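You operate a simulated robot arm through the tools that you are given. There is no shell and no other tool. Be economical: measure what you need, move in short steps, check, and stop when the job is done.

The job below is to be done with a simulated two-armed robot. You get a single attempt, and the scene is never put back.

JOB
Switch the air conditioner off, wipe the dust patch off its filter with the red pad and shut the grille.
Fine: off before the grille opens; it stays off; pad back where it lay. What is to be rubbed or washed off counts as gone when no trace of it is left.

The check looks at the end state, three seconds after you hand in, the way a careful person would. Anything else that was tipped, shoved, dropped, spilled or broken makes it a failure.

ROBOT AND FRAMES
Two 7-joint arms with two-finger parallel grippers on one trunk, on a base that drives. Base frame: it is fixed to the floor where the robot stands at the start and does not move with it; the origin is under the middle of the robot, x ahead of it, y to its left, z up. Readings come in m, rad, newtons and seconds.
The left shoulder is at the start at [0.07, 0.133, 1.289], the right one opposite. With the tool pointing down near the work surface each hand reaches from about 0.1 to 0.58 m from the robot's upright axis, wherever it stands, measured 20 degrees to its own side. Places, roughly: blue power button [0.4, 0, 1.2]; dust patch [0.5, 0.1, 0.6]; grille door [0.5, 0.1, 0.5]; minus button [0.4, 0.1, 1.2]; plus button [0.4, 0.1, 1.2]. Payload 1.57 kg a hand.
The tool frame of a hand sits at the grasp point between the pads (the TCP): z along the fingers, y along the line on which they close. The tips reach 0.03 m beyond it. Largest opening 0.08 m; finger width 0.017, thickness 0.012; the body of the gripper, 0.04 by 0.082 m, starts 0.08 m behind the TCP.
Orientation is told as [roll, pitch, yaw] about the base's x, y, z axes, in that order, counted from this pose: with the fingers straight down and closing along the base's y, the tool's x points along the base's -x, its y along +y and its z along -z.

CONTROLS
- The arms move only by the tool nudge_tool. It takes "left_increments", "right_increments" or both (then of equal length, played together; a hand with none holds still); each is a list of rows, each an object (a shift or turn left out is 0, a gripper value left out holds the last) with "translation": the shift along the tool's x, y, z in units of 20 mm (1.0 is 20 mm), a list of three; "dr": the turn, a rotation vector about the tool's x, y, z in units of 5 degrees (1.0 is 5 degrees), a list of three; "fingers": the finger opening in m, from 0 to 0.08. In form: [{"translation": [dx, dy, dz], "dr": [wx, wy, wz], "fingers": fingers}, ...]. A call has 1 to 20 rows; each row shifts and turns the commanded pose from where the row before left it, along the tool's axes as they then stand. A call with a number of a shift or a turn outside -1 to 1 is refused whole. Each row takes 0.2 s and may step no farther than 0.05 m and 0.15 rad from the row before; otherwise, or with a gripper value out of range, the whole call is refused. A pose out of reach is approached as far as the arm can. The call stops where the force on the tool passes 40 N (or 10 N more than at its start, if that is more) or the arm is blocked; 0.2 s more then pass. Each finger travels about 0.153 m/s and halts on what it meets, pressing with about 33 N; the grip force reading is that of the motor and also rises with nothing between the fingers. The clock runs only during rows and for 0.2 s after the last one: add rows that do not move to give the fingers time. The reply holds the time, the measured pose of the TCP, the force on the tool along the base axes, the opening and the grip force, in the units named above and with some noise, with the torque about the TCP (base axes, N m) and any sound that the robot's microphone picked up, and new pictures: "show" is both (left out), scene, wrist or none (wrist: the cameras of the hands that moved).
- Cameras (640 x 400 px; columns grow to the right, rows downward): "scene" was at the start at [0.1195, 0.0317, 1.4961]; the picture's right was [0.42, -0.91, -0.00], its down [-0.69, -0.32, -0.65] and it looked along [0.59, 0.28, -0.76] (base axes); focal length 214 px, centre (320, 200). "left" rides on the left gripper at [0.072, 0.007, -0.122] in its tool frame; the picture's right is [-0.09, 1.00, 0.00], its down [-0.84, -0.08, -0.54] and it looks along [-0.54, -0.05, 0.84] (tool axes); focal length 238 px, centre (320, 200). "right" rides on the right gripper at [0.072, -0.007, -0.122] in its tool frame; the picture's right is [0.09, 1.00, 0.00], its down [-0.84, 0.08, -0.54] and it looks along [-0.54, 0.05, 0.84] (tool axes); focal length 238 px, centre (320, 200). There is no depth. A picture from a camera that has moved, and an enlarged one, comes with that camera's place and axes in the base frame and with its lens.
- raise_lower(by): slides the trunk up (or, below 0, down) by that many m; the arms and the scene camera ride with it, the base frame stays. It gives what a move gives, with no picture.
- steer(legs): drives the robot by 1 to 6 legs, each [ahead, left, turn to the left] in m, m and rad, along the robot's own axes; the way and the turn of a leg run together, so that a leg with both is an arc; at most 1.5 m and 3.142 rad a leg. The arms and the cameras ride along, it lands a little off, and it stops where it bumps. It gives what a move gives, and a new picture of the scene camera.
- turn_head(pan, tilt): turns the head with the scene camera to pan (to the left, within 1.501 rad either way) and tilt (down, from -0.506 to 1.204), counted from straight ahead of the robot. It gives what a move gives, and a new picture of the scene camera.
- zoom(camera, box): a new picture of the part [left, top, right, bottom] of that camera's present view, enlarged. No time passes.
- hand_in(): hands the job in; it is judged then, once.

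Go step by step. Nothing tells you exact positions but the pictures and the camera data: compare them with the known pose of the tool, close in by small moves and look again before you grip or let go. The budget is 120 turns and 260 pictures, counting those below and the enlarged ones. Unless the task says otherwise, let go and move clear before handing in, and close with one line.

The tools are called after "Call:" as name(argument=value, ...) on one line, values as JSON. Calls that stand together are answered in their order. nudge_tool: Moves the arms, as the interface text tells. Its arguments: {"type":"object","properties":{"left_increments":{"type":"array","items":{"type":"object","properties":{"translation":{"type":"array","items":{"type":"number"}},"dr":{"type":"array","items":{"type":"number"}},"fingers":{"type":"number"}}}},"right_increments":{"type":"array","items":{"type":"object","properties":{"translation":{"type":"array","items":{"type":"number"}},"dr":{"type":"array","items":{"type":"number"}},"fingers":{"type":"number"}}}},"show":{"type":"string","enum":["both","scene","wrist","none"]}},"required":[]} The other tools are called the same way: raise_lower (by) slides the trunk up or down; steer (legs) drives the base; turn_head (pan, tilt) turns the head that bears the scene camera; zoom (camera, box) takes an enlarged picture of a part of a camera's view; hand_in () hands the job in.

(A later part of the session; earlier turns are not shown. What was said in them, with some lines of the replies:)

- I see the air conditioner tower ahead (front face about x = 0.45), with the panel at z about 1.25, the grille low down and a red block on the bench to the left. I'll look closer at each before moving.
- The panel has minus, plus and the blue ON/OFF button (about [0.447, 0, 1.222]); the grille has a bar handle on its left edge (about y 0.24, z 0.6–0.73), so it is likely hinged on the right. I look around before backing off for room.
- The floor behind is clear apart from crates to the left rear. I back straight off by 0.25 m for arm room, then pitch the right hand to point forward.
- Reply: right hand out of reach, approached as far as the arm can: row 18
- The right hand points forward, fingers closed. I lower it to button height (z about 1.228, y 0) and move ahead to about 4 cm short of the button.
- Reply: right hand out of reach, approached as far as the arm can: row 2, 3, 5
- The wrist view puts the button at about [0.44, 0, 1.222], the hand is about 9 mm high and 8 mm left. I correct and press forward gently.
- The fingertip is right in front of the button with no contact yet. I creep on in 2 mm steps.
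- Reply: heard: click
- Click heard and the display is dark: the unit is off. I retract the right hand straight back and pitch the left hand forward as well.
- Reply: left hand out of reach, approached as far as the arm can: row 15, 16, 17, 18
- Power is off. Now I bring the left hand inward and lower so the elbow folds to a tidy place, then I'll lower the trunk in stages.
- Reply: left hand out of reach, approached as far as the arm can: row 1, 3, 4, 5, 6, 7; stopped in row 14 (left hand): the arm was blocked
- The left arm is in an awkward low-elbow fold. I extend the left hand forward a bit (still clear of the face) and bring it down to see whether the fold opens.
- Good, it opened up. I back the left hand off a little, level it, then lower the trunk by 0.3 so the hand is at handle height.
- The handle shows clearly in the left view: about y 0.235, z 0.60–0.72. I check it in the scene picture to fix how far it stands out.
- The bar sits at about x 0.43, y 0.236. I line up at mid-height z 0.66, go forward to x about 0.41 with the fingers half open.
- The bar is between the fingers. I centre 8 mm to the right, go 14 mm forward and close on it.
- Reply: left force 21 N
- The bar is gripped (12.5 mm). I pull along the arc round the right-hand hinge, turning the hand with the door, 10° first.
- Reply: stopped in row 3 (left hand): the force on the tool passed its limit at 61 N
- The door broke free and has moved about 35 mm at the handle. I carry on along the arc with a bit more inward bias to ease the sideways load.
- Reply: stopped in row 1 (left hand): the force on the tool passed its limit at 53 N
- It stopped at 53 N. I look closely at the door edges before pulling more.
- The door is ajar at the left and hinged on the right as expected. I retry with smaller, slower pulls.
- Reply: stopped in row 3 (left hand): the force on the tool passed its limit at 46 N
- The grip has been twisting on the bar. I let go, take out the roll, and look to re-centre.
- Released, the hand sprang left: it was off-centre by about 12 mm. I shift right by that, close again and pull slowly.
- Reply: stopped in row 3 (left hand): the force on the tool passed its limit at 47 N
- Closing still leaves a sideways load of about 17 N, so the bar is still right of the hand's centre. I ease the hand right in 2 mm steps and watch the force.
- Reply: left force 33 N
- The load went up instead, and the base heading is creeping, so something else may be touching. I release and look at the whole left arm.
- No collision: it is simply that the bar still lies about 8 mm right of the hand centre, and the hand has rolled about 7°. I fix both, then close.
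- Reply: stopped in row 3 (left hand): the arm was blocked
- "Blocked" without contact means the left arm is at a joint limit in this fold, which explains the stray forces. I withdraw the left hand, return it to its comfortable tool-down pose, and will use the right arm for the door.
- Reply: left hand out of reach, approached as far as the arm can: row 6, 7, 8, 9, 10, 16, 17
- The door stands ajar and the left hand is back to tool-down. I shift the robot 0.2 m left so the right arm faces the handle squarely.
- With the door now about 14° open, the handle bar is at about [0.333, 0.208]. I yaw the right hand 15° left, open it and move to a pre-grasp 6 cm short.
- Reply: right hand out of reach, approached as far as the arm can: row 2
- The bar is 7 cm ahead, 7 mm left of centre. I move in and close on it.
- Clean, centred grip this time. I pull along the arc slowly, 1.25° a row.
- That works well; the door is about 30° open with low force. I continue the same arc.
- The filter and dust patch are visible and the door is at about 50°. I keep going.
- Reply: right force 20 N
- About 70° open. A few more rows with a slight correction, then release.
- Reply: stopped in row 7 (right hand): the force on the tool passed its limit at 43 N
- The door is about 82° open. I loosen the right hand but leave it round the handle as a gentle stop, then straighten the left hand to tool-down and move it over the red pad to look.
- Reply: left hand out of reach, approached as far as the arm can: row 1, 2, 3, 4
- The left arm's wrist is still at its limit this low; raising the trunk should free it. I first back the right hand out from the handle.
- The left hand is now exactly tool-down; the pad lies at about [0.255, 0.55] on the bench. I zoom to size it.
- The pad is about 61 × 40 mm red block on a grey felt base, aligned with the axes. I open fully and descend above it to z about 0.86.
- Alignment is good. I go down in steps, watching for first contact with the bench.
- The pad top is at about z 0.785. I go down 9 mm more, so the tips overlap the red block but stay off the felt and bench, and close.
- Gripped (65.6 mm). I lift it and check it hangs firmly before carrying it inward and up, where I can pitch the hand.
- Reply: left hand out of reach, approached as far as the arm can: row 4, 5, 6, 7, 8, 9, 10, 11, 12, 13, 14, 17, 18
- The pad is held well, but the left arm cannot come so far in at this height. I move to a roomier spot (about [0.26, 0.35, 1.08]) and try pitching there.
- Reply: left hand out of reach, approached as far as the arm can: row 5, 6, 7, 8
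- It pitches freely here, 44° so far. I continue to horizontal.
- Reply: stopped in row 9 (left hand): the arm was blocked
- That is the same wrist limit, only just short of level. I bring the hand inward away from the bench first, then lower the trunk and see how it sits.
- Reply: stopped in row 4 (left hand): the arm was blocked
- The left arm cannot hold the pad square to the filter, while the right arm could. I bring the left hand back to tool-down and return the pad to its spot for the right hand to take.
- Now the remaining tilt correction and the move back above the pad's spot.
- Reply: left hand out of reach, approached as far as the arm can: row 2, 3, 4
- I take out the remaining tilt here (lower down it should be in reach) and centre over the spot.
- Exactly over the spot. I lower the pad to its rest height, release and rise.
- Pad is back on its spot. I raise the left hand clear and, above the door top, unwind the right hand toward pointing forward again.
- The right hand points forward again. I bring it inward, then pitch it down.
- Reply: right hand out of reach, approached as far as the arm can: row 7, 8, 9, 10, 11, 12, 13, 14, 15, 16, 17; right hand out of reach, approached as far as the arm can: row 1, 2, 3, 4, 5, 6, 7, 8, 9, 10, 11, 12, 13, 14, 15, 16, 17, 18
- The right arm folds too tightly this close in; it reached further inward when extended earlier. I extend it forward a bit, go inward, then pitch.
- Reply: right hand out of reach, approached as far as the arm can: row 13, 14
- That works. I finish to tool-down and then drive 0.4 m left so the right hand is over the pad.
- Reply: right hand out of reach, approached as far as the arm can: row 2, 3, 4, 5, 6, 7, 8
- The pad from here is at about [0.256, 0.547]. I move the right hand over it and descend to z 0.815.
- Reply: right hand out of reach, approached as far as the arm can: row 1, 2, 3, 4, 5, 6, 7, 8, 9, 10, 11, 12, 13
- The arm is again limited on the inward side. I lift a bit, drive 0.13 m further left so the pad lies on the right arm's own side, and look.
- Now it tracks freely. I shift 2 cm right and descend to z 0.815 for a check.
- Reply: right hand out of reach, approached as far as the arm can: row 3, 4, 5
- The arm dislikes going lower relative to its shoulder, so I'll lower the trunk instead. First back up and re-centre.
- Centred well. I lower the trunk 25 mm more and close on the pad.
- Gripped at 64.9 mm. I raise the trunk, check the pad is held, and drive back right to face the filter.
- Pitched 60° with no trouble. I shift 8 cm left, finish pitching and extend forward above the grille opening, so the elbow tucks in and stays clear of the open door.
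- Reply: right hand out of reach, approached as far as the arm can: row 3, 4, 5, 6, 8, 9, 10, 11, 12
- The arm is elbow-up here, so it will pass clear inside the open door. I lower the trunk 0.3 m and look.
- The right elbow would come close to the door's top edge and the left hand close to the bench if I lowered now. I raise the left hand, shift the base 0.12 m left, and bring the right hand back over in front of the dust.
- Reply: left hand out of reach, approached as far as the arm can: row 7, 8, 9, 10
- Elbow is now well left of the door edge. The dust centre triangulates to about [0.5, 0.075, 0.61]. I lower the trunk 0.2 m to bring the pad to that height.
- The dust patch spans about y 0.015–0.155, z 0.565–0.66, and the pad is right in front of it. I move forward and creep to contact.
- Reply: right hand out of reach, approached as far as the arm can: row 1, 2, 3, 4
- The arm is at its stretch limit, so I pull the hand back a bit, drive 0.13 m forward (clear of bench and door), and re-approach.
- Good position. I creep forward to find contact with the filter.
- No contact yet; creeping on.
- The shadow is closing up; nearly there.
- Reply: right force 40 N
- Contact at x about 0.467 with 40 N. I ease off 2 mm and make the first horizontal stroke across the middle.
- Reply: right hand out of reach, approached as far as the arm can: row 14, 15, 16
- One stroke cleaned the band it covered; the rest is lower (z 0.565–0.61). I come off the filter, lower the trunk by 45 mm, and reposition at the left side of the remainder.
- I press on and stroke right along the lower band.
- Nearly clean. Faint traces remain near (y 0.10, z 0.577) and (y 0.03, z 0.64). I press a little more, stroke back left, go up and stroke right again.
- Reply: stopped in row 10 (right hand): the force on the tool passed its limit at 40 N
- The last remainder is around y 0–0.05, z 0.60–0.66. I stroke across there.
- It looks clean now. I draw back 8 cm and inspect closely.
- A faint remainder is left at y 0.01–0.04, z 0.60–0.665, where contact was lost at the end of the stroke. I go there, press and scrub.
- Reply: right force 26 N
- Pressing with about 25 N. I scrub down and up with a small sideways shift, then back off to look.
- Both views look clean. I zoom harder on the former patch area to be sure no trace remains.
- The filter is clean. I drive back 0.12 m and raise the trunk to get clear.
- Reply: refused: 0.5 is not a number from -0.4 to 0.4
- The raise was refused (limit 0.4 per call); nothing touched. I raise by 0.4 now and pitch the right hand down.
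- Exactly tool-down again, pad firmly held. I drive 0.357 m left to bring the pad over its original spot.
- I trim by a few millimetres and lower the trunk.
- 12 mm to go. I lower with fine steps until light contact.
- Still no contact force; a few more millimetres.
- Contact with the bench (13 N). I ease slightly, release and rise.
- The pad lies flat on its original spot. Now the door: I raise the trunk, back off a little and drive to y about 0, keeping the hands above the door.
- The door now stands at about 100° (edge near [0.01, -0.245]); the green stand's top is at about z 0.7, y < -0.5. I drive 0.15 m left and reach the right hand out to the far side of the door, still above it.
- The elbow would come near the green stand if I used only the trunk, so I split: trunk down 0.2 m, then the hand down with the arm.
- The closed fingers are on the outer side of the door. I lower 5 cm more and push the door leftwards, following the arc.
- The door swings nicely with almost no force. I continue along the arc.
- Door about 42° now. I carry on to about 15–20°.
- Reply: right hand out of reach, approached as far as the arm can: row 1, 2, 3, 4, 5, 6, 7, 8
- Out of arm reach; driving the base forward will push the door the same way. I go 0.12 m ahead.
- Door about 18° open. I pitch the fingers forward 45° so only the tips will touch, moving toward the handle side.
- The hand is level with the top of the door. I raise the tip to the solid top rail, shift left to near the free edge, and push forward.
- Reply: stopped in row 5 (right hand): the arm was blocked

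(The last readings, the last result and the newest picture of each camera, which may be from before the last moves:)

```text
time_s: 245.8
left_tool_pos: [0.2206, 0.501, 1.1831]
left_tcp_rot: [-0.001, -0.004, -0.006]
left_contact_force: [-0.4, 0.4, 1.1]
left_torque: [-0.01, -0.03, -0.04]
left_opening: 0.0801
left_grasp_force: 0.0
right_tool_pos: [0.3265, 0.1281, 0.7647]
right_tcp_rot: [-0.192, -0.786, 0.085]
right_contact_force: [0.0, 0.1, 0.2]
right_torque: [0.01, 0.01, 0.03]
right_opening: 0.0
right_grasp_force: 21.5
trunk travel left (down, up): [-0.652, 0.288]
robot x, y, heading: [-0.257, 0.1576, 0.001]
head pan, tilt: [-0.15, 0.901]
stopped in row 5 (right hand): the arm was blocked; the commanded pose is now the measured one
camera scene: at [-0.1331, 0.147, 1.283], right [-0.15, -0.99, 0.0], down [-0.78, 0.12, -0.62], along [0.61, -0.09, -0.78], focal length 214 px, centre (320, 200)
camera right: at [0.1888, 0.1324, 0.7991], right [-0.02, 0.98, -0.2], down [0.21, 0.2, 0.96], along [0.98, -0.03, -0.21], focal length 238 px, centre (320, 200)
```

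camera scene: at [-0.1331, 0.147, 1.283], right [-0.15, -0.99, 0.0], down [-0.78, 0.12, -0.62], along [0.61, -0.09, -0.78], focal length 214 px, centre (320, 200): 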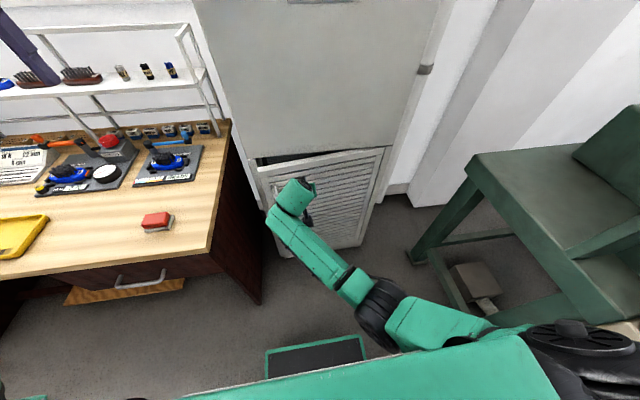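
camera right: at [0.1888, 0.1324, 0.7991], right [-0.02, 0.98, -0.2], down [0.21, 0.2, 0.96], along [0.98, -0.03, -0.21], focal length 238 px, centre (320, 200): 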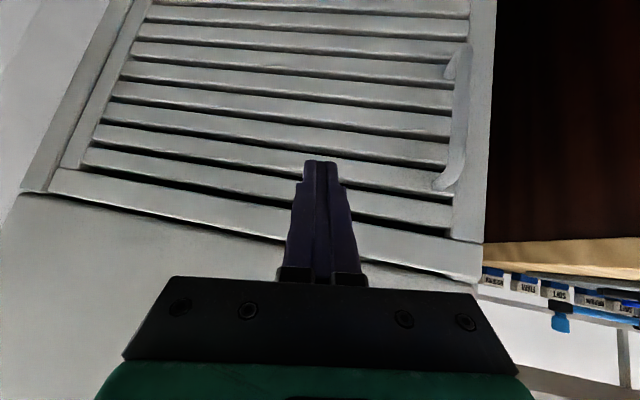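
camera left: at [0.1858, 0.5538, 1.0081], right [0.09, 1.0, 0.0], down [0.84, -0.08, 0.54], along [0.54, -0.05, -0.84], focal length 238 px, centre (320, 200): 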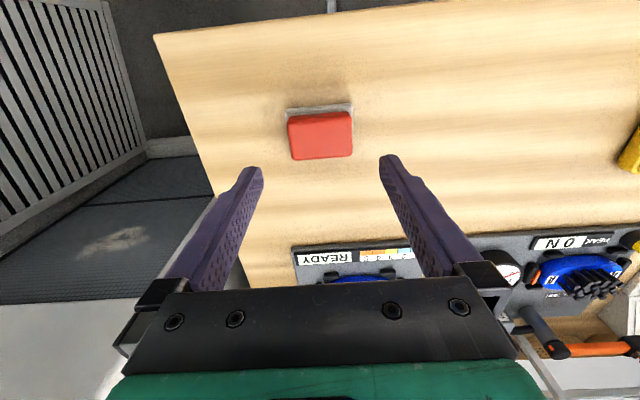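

The arm is again at its inward limit. I pull the hand back 8 cm, drive 0.1 m left, and then push with the base.

Call:
nudge_tool(right_increments=[{"translation": [0.7, 0, -0.7]}, {"translation": [0.7, 0, -0.7]}, {"translation": [0.7, 0, -0.7]}, {"translation": [0.7, 0, -0.7]}], show="none")

Call:
steer(legs=[[0, 0.09, 0], [0.07, 0, 0]])

Call:
zoom(camera="right", box=[0, 0, 640, 400])

```text
time_s: 246.8
left_tool_pos: [0.2195, 0.5026, 1.1824]
left_tcp_rot: [-0.001, -0.006, -0.005]
left_contact_force: [0.0, 0.0, 0.3]
left_torque: [0.0, 0.04, 0.02]
left_opening: 0.0801
left_grasp_force: 0.1
right_tool_pos: [0.2487, 0.1228, 0.7652]
right_tcp_rot: [-0.222, -0.792, 0.105]
right_contact_force: [0.6, -0.3, 0.3]
right_torque: [0.0, 0.02, 0.05]
right_opening: 0.0001
right_grasp_force: 21.0
trunk travel left (down, up): [-0.652, 0.288]
robot x, y, heading: [-0.2572, 0.1591, -0.002]
head pan, tilt: [-0.15, 0.901]
```

```text
time_s: 248.5
left_tool_pos: [0.2902, 0.5908, 1.1831]
left_tcp_rot: [-0.001, -0.006, -0.006]
left_contact_force: [0.3, -0.5, -0.5]
left_torque: [0.0, -0.01, -0.01]
left_opening: 0.0798
left_grasp_force: 0.0
right_tool_pos: [0.3166, 0.2146, 0.7611]
right_tcp_rot: [-0.221, -0.784, 0.106]
right_contact_force: [-0.7, 0.2, 0.0]
right_torque: [0.0, 0.0, -0.01]
right_opening: 0.0001
right_grasp_force: 21.6
trunk travel left (down, up): [-0.652, 0.288]
robot x, y, heading: [-0.1867, 0.25, -0.003]
head pan, tilt: [-0.15, 0.901]
camera scene: at [-0.0632, 0.2367, 1.2831], right [-0.15, -0.99, 0.0], down [-0.77, 0.12, -0.62], along [0.61, -0.09, -0.78], focal length 214 px, centre (320, 200)
```

scene: 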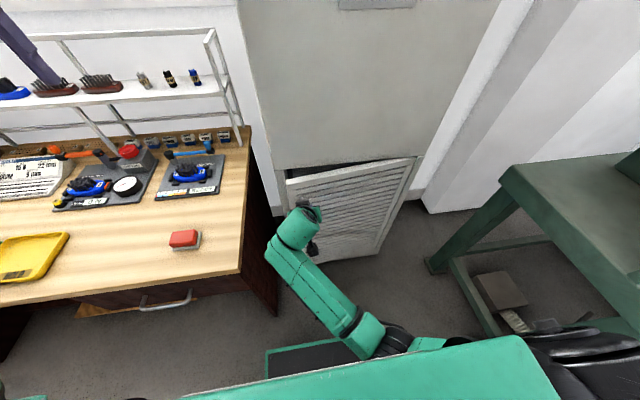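

```text
1.00 times, centred on (320, 200) of right (not enlarged: the box is as wide or as high as the picture)
camera zoom: at [0.1792, 0.2197, 0.7954], right [-0.02, 0.98, -0.22], down [0.21, 0.22, 0.95], along [0.98, -0.03, -0.21], focal length 238 px, centre (320, 200)
```

zoom: 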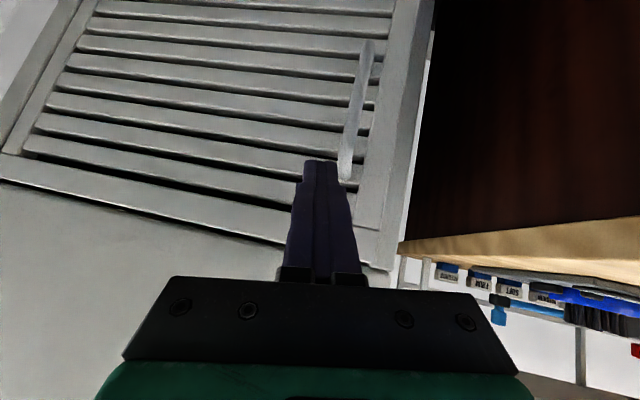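

The tip is beside the handle, pointing at the door near its free edge. I drive forward 7 cm to push it nearly shut.

Call:
steer(legs=[[0.07, 0, 0]])

Call:
zoom(camera="right", box=[0, 0, 640, 400])

```text
time_s: 249.5
left_tool_pos: [0.36, 0.5917, 1.1834]
left_tcp_rot: [-0.001, -0.006, -0.005]
left_contact_force: [-0.3, -0.2, 0.6]
left_torque: [-0.03, 0.0, 0.01]
left_opening: 0.08
left_grasp_force: 0.0
right_tool_pos: [0.3855, 0.2135, 0.7609]
right_tcp_rot: [-0.225, -0.784, 0.108]
right_contact_force: [0.2, -0.1, -0.3]
right_torque: [0.0, 0.0, -0.03]
right_opening: 0.0001
right_grasp_force: 21.4
trunk travel left (down, up): [-0.652, 0.288]
robot x, y, heading: [-0.1164, 0.2518, -0.002]
head pan, tilt: [-0.15, 0.901]
camera scene: at [0.0056, 0.2361, 1.2831], right [-0.15, -0.99, 0.0], down [-0.77, 0.12, -0.62], along [0.61, -0.09, -0.78], focal length 214 px, centre (320, 200)
```

scene: 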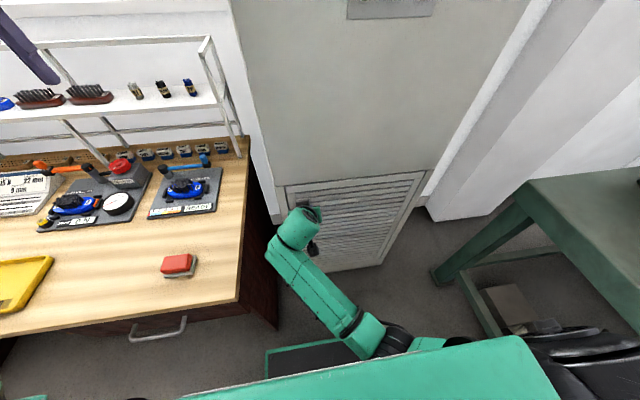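

```text
1.00 times, centred on (320, 200) of right (not enlarged: the box is as wide or as high as the picture)
camera zoom: at [0.2483, 0.2186, 0.7951], right [-0.02, 0.98, -0.22], down [0.21, 0.22, 0.95], along [0.98, -0.03, -0.21], focal length 238 px, centre (320, 200)
```

zoom: 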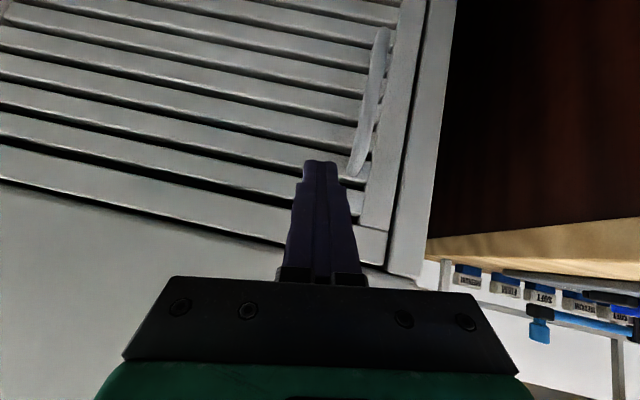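

Nearly shut. I push the last few centimetres with the arm in small steps.

Call:
nudge_tool(right_increments=[{"translation": [-0.4, 0, 0.4]}, {"translation": [-0.4, 0, 0.4]}, {"translation": [-0.3, 0, 0.3]}, {"translation": [-0.2, 0, 0.2]}, {"translation": [-0.2, 0, 0.2]}, {"translation": [-0.2, 0, 0.2]}, {"translation": [-0.2, 0, 0.2]}], show="both")

```text
time_s: 251.2
left_tool_pos: [0.3505, 0.594, 1.1863]
left_tcp_rot: [0.002, -0.011, -0.004]
left_contact_force: [-0.3, -0.7, 0.0]
left_torque: [0.0, 0.01, -0.03]
left_opening: 0.0799
left_grasp_force: 0.2
right_tool_pos: [0.4281, 0.1784, 0.7397]
right_tcp_rot: [-0.336, -0.748, 0.176]
right_contact_force: [-27.5, 7.3, 9.1]
right_torque: [0.08, 0.17, 0.13]
right_opening: 0.0
right_grasp_force: 21.2
trunk travel left (down, up): [-0.652, 0.288]
robot x, y, heading: [-0.1157, 0.2508, 0.001]
head pan, tilt: [-0.15, 0.901]
stopped in row 7 (right hand): the force on the tool passed its limit at 45 N (the readings are from after the stop); the commanded pose is now the measured one
camera scene: at [-0.0023, 0.2381, 1.2839], right [-0.15, -0.99, 0.0], down [-0.77, 0.12, -0.63], along [0.62, -0.09, -0.78], focal length 214 px, centre (320, 200)
camera right: at [0.2913, 0.1886, 0.7765], right [-0.01, 0.95, -0.3], down [0.23, 0.3, 0.93], along [0.97, -0.06, -0.23], focal length 238 px, centre (320, 200)
```

scene: 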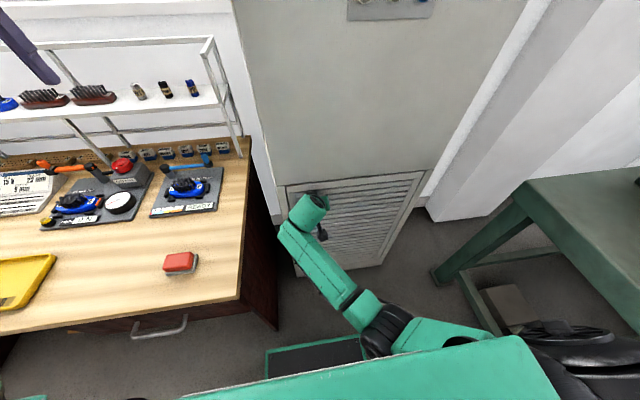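
right: 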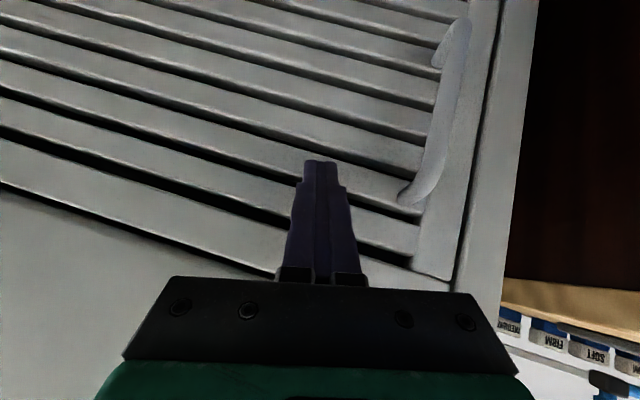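

The door appears flush and took 45 N. I withdraw and back off to inspect.

Call:
nudge_tool(right_increments=[{"translation": [0.5, 0, -0.5]}, {"translation": [0.7, 0, -0.7]}, {"translation": [0.7, 0, -0.7]}, {"translation": [0.7, 0, -0.7]}, {"translation": [0.7, 0, -0.7]}], show="none")

Call:
steer(legs=[[-0.25, 0, 0]])

Call:
turn_head(pan=0.0, tilt=0.7)

Call:
zoom(camera="right", box=[0, 0, 640, 400])

```text
time_s: 252.4
left_tool_pos: [0.3588, 0.5921, 1.1838]
left_tcp_rot: [0.001, -0.008, -0.006]
left_contact_force: [-0.5, -0.1, -0.1]
left_torque: [0.02, -0.01, -0.04]
left_opening: 0.0803
left_grasp_force: 0.0
right_tool_pos: [0.3409, 0.1827, 0.7396]
right_tcp_rot: [-0.342, -0.747, 0.18]
right_contact_force: [0.4, 0.2, 0.4]
right_torque: [-0.03, 0.01, 0.0]
right_opening: 0.0
right_grasp_force: 21.3
trunk travel left (down, up): [-0.652, 0.288]
robot x, y, heading: [-0.1168, 0.2441, 0.003]
head pan, tilt: [-0.15, 0.901]
```

```text
time_s: 254.2
left_tool_pos: [0.1098, 0.5908, 1.1818]
left_tcp_rot: [-0.001, -0.007, -0.007]
left_contact_force: [0.3, 0.0, -0.2]
left_torque: [0.02, -0.03, 0.02]
left_opening: 0.0804
left_grasp_force: 0.0
right_tool_pos: [0.0891, 0.1823, 0.7371]
right_tcp_rot: [-0.34, -0.742, 0.178]
right_contact_force: [-0.2, 1.0, -0.2]
right_torque: [-0.01, -0.04, -0.01]
right_opening: 0.0
right_grasp_force: 20.9
trunk travel left (down, up): [-0.652, 0.288]
robot x, y, heading: [-0.3696, 0.2495, -0.004]
head pan, tilt: [-0.15, 0.901]
camera scene: at [-0.2437, 0.2366, 1.2829], right [-0.15, -0.99, 0.0], down [-0.78, 0.12, -0.62], along [0.61, -0.09, -0.78], focal length 214 px, centre (320, 200)
```

scene: 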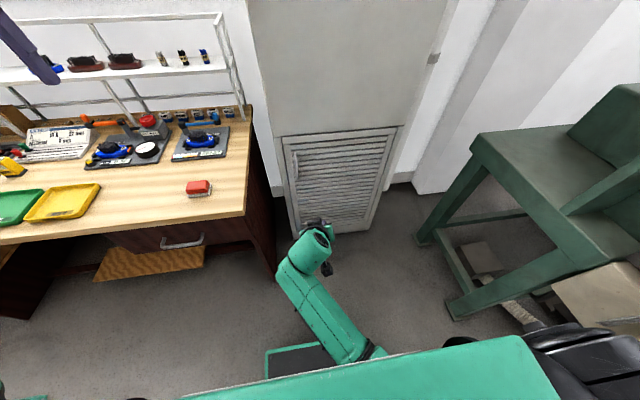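

```text
time_s: 255.0
left_tool_pos: [0.109, 0.5908, 1.1827]
left_tcp_rot: [0.0, -0.004, -0.007]
left_contact_force: [0.3, 0.7, -0.3]
left_torque: [-0.02, -0.05, -0.01]
left_opening: 0.0801
left_grasp_force: 0.0
right_tool_pos: [0.0899, 0.1813, 0.7362]
right_tcp_rot: [-0.343, -0.741, 0.178]
right_contact_force: [0.0, 0.8, 0.7]
right_torque: [0.03, 0.01, -0.01]
right_opening: 0.0
right_grasp_force: 21.5
trunk travel left (down, up): [-0.652, 0.288]
robot x, y, heading: [-0.3668, 0.2504, -0.001]
head pan, tilt: [0.0, 0.7]
camera scene: at [-0.2341, 0.2476, 1.2991], right [0.0, -1.0, 0.0], down [-0.64, 0.0, -0.76], along [0.76, 0.0, -0.64], focal length 214 px, centre (320, 200)
```

scene: 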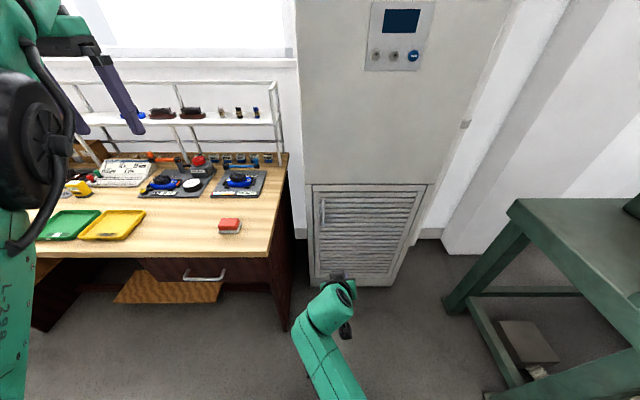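

```text
1.00 times, centred on (320, 200) of right (not enlarged: the box is as wide or as high as the picture)
camera zoom: at [-0.0474, 0.1912, 0.7734], right [-0.01, 0.95, -0.31], down [0.24, 0.3, 0.92], along [0.97, -0.06, -0.23], focal length 238 px, centre (320, 200)
```

zoom: 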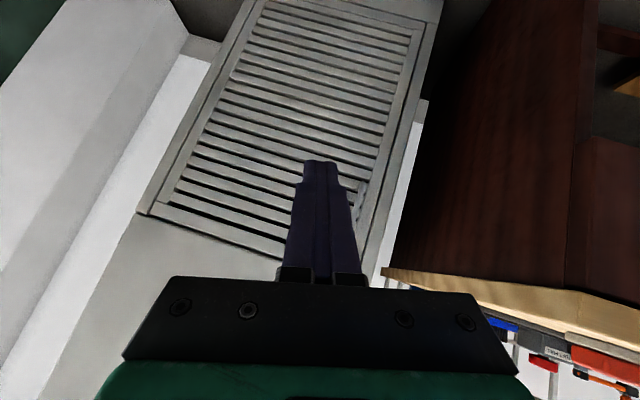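

The display is dark, the pad is in place and the grille looks shut. I zoom on the grille edges, panel and pad for a final check.

Call:
zoom(camera="scene", box=[295, 165, 445, 295])

Call:
zoom(camera="scene", box=[300, 175, 360, 215])

Call:
zoom(camera="scene", box=[355, 0, 445, 80])

Call:
zoom(camera="scene", box=[20, 130, 300, 270])

```text
3.08 times, centred on (370, 230) of scene
camera zoom: at [-0.2341, 0.2476, 1.2991], right [0.0, -1.0, 0.0], down [-0.64, 0.0, -0.76], along [0.76, 0.0, -0.64], focal length 660 px, centre (166, 108)
```

zoom: 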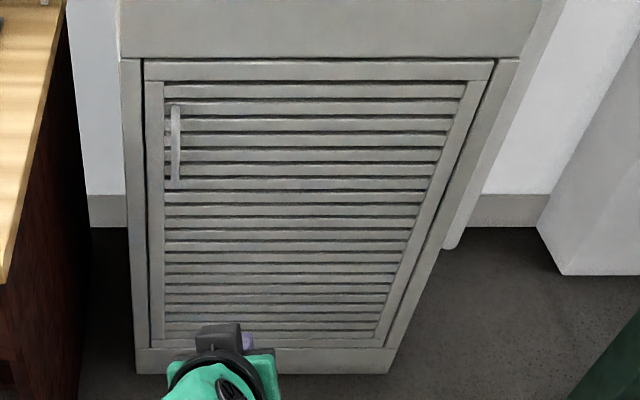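

```text
10.00 times, centred on (330, 195) of scene
camera zoom: at [-0.2341, 0.2476, 1.2991], right [0.0, -1.0, 0.0], down [-0.64, 0.0, -0.76], along [0.76, 0.0, -0.64], focal length 2145 px, centre (220, 250)
```

zoom: 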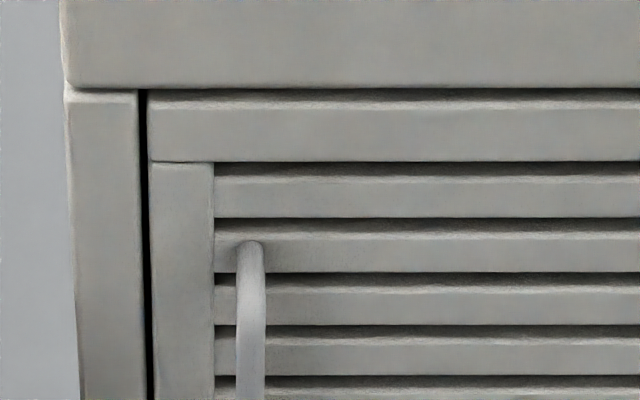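

```text
5.00 times, centred on (400, 40) of scene
camera zoom: at [-0.2341, 0.2476, 1.2991], right [0.0, -1.0, 0.0], down [-0.64, 0.0, -0.76], along [0.76, 0.0, -0.64], focal length 1072 px, centre (-80, 1000)
```

zoom: 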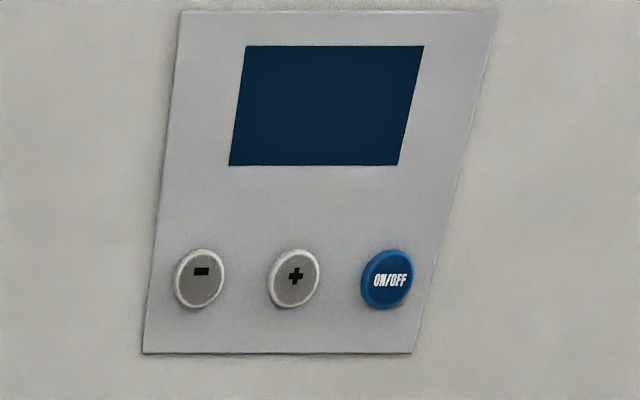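

```text
2.29 times, centred on (160, 200) of scene
camera zoom: at [-0.2341, 0.2476, 1.2991], right [0.0, -1.0, 0.0], down [-0.64, 0.0, -0.76], along [0.76, 0.0, -0.64], focal length 490 px, centre (686, 200)
```

zoom: 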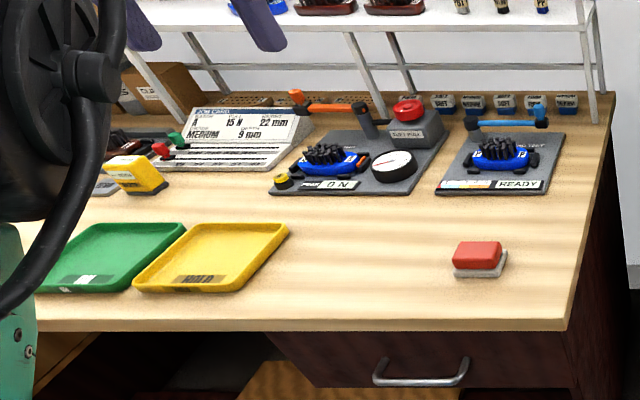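

The grille is flush all round, the display is dark, the filter was wiped clean, the pad is back on its spot, and both hands are clear. I hand in.

Call:
hand_in()

```text
The job is handed in.
```

The air conditioner is off, the dust is wiped off the filter, the red pad is back where it lay, and the grille is shut.
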